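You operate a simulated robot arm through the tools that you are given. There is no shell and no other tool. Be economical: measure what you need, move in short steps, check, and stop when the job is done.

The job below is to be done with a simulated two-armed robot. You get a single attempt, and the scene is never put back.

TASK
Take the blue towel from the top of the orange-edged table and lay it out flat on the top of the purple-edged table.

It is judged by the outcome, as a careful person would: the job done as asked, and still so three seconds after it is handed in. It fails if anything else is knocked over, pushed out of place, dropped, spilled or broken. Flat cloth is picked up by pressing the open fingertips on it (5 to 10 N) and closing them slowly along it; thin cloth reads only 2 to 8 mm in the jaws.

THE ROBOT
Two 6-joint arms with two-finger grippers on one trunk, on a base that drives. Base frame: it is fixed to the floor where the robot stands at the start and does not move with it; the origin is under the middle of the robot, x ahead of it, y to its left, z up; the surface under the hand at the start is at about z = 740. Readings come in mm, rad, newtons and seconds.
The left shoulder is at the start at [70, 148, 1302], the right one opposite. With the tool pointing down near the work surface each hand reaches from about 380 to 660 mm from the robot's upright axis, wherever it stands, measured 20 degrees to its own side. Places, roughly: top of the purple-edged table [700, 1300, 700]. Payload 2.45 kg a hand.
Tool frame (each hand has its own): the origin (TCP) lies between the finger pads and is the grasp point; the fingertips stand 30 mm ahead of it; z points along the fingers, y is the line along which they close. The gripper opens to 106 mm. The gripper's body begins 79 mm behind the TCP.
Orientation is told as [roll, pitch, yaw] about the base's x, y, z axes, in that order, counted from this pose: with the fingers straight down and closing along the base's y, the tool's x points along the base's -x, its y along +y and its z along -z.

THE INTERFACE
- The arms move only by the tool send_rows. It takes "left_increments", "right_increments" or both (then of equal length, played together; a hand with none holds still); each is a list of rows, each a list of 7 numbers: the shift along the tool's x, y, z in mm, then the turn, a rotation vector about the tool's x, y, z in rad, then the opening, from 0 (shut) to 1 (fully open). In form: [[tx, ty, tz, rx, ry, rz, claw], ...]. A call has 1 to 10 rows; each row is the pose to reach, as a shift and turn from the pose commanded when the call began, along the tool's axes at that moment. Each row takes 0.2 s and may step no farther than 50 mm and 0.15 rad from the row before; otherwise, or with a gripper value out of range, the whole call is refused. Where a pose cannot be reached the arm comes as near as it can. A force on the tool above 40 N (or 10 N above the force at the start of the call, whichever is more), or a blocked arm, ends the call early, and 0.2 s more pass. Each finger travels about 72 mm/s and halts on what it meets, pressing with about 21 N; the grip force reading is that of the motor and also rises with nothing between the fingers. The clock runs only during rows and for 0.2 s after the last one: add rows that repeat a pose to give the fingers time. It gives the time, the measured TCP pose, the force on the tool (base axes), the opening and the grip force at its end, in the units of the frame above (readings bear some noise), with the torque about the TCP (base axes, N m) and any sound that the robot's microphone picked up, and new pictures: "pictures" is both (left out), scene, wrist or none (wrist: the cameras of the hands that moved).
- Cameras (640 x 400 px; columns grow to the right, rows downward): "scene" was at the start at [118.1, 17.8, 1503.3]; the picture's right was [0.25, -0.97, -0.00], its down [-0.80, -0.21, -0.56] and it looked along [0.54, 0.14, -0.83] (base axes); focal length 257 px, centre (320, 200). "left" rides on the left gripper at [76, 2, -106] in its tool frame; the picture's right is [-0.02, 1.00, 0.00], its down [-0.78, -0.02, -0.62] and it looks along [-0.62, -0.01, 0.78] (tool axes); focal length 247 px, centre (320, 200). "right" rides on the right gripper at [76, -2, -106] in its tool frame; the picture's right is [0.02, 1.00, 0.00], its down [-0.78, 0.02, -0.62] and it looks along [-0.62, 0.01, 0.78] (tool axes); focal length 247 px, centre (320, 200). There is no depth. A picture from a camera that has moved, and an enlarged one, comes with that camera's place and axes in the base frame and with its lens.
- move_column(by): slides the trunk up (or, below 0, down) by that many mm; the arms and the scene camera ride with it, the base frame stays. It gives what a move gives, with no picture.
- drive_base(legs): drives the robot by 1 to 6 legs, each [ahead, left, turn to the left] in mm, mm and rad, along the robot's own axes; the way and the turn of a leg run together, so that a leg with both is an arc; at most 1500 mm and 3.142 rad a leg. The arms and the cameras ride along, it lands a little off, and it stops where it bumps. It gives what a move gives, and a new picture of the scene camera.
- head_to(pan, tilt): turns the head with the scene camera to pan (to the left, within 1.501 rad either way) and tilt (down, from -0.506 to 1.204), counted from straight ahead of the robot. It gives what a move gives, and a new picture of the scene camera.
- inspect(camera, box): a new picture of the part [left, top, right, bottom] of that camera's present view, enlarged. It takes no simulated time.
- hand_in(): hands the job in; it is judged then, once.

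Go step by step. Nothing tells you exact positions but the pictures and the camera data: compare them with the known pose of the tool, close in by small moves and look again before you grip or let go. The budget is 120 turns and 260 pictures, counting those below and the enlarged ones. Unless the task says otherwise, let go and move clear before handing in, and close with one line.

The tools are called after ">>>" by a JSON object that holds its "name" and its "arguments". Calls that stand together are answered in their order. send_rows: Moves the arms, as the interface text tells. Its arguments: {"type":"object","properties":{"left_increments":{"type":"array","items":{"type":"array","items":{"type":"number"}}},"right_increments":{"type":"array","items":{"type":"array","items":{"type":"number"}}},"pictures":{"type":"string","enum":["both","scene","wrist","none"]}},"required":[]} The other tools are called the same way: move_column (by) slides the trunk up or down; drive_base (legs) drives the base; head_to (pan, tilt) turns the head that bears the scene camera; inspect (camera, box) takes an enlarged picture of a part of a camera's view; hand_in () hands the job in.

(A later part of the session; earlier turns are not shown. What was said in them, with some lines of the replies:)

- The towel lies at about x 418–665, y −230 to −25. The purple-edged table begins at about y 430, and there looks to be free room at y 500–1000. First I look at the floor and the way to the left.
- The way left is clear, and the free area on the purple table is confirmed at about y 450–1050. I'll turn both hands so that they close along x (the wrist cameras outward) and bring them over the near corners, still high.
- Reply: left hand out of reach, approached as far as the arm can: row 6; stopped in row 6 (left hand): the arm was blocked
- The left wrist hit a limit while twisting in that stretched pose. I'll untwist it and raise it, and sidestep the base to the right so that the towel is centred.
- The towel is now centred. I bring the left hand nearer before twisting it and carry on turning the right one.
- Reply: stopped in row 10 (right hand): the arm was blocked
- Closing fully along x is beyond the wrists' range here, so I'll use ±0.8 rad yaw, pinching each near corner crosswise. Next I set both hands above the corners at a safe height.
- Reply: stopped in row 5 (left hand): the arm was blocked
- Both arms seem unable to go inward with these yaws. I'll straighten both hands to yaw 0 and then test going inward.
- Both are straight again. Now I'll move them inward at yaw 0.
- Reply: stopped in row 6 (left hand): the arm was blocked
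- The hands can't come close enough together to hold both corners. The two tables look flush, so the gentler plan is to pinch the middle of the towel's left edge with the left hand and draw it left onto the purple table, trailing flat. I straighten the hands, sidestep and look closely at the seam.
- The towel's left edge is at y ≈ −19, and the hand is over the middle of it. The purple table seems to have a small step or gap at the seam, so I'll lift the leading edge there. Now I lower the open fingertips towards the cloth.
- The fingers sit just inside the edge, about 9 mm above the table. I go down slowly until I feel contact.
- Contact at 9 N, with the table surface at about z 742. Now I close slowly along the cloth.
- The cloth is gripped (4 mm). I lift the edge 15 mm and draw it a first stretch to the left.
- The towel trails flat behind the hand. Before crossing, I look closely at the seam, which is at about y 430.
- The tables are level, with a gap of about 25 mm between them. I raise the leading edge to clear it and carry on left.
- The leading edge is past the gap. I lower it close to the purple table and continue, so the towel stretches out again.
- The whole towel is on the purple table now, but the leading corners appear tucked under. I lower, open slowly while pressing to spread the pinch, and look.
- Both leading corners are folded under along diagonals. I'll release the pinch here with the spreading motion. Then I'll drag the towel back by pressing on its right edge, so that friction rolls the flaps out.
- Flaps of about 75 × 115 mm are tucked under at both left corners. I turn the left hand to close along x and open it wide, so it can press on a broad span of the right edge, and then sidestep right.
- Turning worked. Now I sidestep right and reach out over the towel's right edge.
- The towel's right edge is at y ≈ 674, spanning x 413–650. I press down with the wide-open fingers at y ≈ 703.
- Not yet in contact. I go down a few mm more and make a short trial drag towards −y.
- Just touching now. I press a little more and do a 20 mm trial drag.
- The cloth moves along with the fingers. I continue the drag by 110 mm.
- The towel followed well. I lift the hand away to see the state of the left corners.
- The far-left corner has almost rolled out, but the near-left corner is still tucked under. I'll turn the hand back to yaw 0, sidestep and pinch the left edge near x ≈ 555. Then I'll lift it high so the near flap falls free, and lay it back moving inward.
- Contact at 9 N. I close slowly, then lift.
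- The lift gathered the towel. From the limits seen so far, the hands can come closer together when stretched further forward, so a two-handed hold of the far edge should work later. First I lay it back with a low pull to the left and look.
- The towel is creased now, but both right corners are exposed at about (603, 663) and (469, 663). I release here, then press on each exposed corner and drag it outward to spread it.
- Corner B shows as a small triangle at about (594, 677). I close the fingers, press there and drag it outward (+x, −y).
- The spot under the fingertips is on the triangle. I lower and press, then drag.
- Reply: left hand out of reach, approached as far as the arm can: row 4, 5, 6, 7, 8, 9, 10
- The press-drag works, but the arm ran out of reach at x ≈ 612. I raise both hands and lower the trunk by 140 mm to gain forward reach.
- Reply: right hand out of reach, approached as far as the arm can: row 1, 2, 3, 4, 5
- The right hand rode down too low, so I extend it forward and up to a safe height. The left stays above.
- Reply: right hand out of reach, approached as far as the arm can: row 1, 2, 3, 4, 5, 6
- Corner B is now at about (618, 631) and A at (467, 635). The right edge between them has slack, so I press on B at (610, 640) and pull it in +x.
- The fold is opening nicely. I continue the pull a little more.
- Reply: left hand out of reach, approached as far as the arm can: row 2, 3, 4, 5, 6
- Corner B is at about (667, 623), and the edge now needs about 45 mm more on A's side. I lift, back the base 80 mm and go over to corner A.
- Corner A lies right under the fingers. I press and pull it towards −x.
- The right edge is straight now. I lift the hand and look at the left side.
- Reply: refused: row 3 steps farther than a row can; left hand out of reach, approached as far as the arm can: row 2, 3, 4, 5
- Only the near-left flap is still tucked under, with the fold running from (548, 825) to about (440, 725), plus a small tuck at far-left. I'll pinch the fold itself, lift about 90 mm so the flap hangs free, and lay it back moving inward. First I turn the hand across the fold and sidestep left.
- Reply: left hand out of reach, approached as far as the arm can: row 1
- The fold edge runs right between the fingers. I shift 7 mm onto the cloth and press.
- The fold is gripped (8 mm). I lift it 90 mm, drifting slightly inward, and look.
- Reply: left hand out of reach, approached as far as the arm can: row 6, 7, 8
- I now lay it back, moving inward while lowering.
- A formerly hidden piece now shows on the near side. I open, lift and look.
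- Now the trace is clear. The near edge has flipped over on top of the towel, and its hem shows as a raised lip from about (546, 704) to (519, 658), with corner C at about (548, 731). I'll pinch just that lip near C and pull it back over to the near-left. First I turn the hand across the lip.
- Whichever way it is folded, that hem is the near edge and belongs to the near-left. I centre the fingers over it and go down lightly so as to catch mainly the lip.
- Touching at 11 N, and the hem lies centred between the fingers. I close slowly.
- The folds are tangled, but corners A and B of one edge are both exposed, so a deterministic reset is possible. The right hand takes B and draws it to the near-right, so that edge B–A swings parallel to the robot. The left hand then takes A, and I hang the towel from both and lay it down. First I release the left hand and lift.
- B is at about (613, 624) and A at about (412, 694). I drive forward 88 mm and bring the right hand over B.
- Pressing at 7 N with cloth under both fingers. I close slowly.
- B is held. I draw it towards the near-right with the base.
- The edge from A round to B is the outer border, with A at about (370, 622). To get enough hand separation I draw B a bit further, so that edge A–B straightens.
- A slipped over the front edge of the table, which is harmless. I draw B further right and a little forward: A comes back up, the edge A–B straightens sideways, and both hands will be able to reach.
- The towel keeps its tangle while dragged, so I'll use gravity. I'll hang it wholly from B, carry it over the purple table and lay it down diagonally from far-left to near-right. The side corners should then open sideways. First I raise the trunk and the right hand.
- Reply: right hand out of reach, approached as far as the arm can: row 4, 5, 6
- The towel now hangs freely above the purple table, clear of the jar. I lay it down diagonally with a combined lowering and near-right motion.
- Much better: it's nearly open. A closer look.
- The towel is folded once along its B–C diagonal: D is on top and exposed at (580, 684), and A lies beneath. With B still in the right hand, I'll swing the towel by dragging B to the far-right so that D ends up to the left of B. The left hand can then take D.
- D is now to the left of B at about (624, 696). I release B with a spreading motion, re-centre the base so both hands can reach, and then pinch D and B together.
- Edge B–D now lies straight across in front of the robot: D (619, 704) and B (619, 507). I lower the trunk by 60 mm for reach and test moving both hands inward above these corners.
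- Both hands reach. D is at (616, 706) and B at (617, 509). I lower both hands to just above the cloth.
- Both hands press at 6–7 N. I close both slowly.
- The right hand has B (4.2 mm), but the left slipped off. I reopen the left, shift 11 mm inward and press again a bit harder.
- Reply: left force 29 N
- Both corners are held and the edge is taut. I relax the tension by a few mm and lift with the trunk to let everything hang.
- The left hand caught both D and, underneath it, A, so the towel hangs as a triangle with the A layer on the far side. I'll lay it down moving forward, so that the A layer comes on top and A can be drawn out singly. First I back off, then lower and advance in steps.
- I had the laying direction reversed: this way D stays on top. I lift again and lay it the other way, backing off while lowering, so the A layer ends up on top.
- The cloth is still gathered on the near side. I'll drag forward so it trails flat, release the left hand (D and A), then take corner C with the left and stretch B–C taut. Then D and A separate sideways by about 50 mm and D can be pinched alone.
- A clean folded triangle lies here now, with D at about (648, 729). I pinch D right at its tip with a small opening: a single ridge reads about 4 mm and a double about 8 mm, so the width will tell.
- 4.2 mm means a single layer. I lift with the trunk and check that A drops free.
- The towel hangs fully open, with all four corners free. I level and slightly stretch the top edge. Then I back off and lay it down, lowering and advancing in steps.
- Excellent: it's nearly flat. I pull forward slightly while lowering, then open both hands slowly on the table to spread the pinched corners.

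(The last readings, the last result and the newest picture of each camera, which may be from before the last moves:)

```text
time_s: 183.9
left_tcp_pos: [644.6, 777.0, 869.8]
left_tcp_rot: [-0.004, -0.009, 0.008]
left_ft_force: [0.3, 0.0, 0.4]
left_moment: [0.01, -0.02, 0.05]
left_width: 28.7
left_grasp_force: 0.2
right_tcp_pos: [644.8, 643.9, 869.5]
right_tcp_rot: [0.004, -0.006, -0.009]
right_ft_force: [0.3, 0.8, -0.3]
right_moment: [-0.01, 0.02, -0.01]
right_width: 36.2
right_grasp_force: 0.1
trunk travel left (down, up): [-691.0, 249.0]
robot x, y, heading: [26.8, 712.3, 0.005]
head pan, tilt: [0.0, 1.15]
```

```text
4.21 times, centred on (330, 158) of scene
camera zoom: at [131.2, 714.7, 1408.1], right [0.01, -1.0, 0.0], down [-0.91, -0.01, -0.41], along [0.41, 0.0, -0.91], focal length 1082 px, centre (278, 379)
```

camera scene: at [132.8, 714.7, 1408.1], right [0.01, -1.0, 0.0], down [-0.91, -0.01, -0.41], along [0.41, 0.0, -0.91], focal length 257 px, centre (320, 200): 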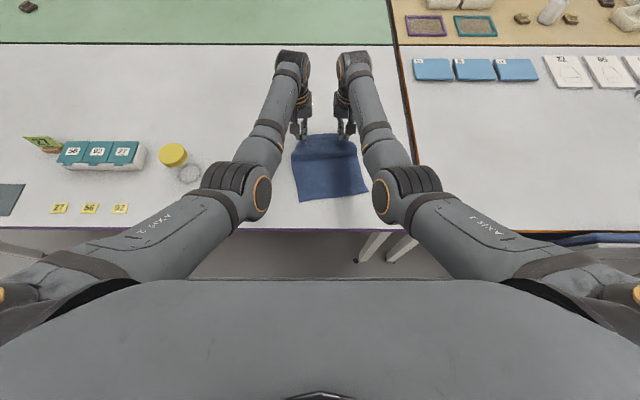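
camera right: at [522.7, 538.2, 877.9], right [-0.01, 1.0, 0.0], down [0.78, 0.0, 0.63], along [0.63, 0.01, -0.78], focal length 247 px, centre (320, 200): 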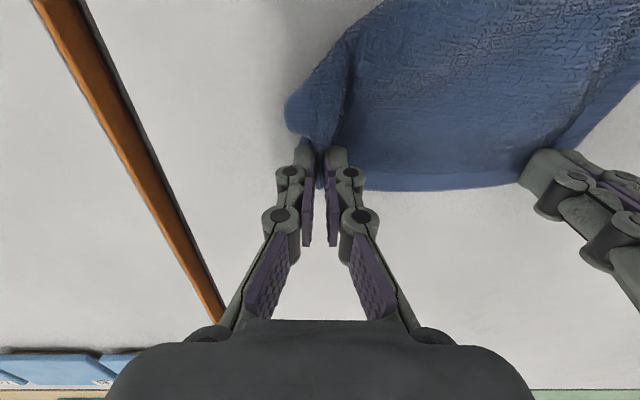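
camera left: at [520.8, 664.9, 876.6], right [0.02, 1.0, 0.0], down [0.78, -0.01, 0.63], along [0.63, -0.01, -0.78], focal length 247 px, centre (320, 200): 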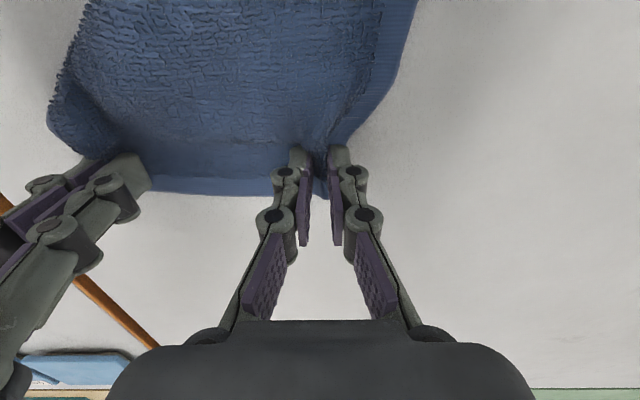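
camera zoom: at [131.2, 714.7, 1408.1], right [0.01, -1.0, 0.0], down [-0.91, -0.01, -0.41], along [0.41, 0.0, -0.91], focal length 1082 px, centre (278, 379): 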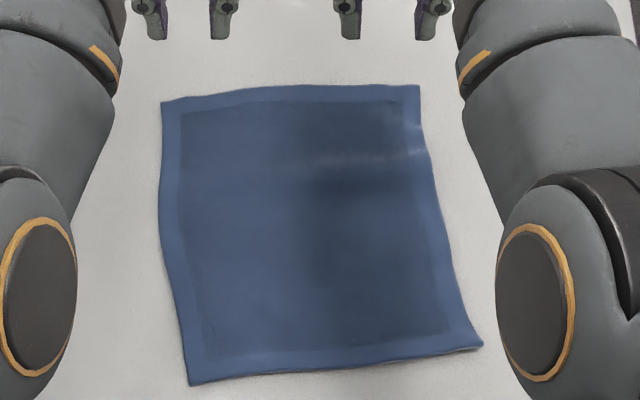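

The towel lies flat with all four corners out. I raise and back away, then check it and the surroundings.

>>> {"name": "move_column", "arguments": {"by": 140}}

>>> {"name": "drive_base", "arguments": {"legs": [[-250, 0, 0]]}}

>>> {"name": "head_to", "arguments": {"pan": 0.0, "tilt": 0.75}}

>>> {"name": "inspect", "arguments": {"camera": "scene", "box": [240, 150, 400, 250]}}

```text
time_s: 185.6
left_tcp_pos: [645.8, 777.6, 1008.8]
left_tcp_rot: [-0.006, -0.008, 0.008]
left_ft_force: [-0.4, 0.3, 0.8]
left_moment: [0.0, 0.01, 0.0]
left_width: 28.4
left_grasp_force: 0.1
right_tcp_pos: [646.6, 644.0, 1008.8]
right_tcp_rot: [0.005, -0.007, -0.008]
right_ft_force: [-0.2, -0.7, 0.7]
right_moment: [0.01, 0.01, 0.0]
right_width: 36.1
right_grasp_force: 0.1
trunk travel left (down, up): [-831.0, 109.0]
robot x, y, heading: [22.2, 711.2, 0.003]
head pan, tilt: [0.0, 1.15]
```

```text
time_s: 187.4
left_tcp_pos: [403.0, 777.1, 1008.6]
left_tcp_rot: [-0.007, -0.007, 0.008]
left_ft_force: [0.8, 0.2, 0.6]
left_moment: [-0.03, 0.01, 0.0]
left_width: 28.5
left_grasp_force: 0.0
right_tcp_pos: [403.7, 642.7, 1008.7]
right_tcp_rot: [0.004, -0.004, -0.007]
right_ft_force: [0.0, 0.0, -0.5]
right_moment: [0.01, 0.01, 0.01]
right_width: 35.9
right_grasp_force: 0.1
trunk travel left (down, up): [-831.0, 109.0]
robot x, y, heading: [-222.1, 711.9, 0.006]
head pan, tilt: [0.0, 1.15]
camera scene: at [-110.0, 713.0, 1547.9], right [0.01, -1.0, 0.0], down [-0.91, -0.01, -0.41], along [0.41, 0.0, -0.91], focal length 257 px, centre (320, 200)
```

scene: 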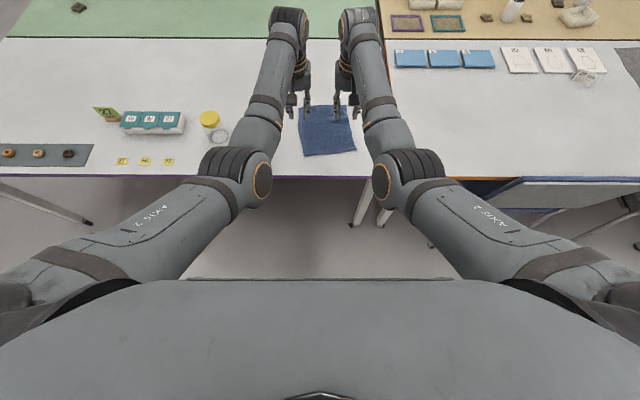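

```text
time_s: 188.2
left_tcp_pos: [400.5, 775.9, 1009.7]
left_tcp_rot: [-0.006, -0.01, 0.01]
left_ft_force: [-0.6, -0.6, -0.3]
left_moment: [-0.01, 0.05, -0.04]
left_width: 28.7
left_grasp_force: 0.0
right_tcp_pos: [401.0, 642.6, 1008.6]
right_tcp_rot: [0.005, -0.006, -0.009]
right_ft_force: [0.5, -0.7, 0.6]
right_moment: [0.0, 0.02, 0.01]
right_width: 36.3
right_grasp_force: 0.1
trunk travel left (down, up): [-831.0, 109.0]
robot x, y, heading: [-220.5, 715.2, 0.01]
head pan, tilt: [0.0, 0.75]
camera scene: at [-89.2, 713.2, 1576.9], right [0.01, -1.0, 0.0], down [-0.68, -0.01, -0.73], along [0.73, 0.01, -0.68], focal length 257 px, centre (320, 200)
```

scene: 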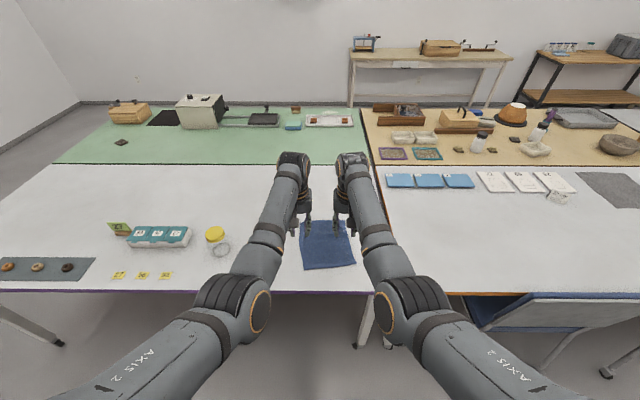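

```text
4.00 times, centred on (320, 200) of scene
camera zoom: at [-89.2, 713.2, 1576.9], right [0.01, -1.0, 0.0], down [-0.68, -0.01, -0.73], along [0.73, 0.01, -0.68], focal length 1028 px, centre (320, 200)
```

zoom: 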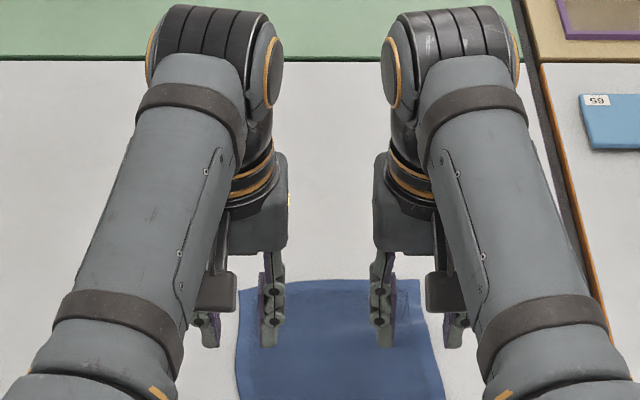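

The towel lies flat and unfolded on the purple-edged table, both hands are clear of it, and everything else stands where it was. I hand it in.

>>> {"name": "hand_in", "arguments": {}}

```text
The job is handed in.
```

The blue towel is laid out flat on the purple-edged table with all four corners out. Nothing else was knocked over or moved, as far as the final pictures show.
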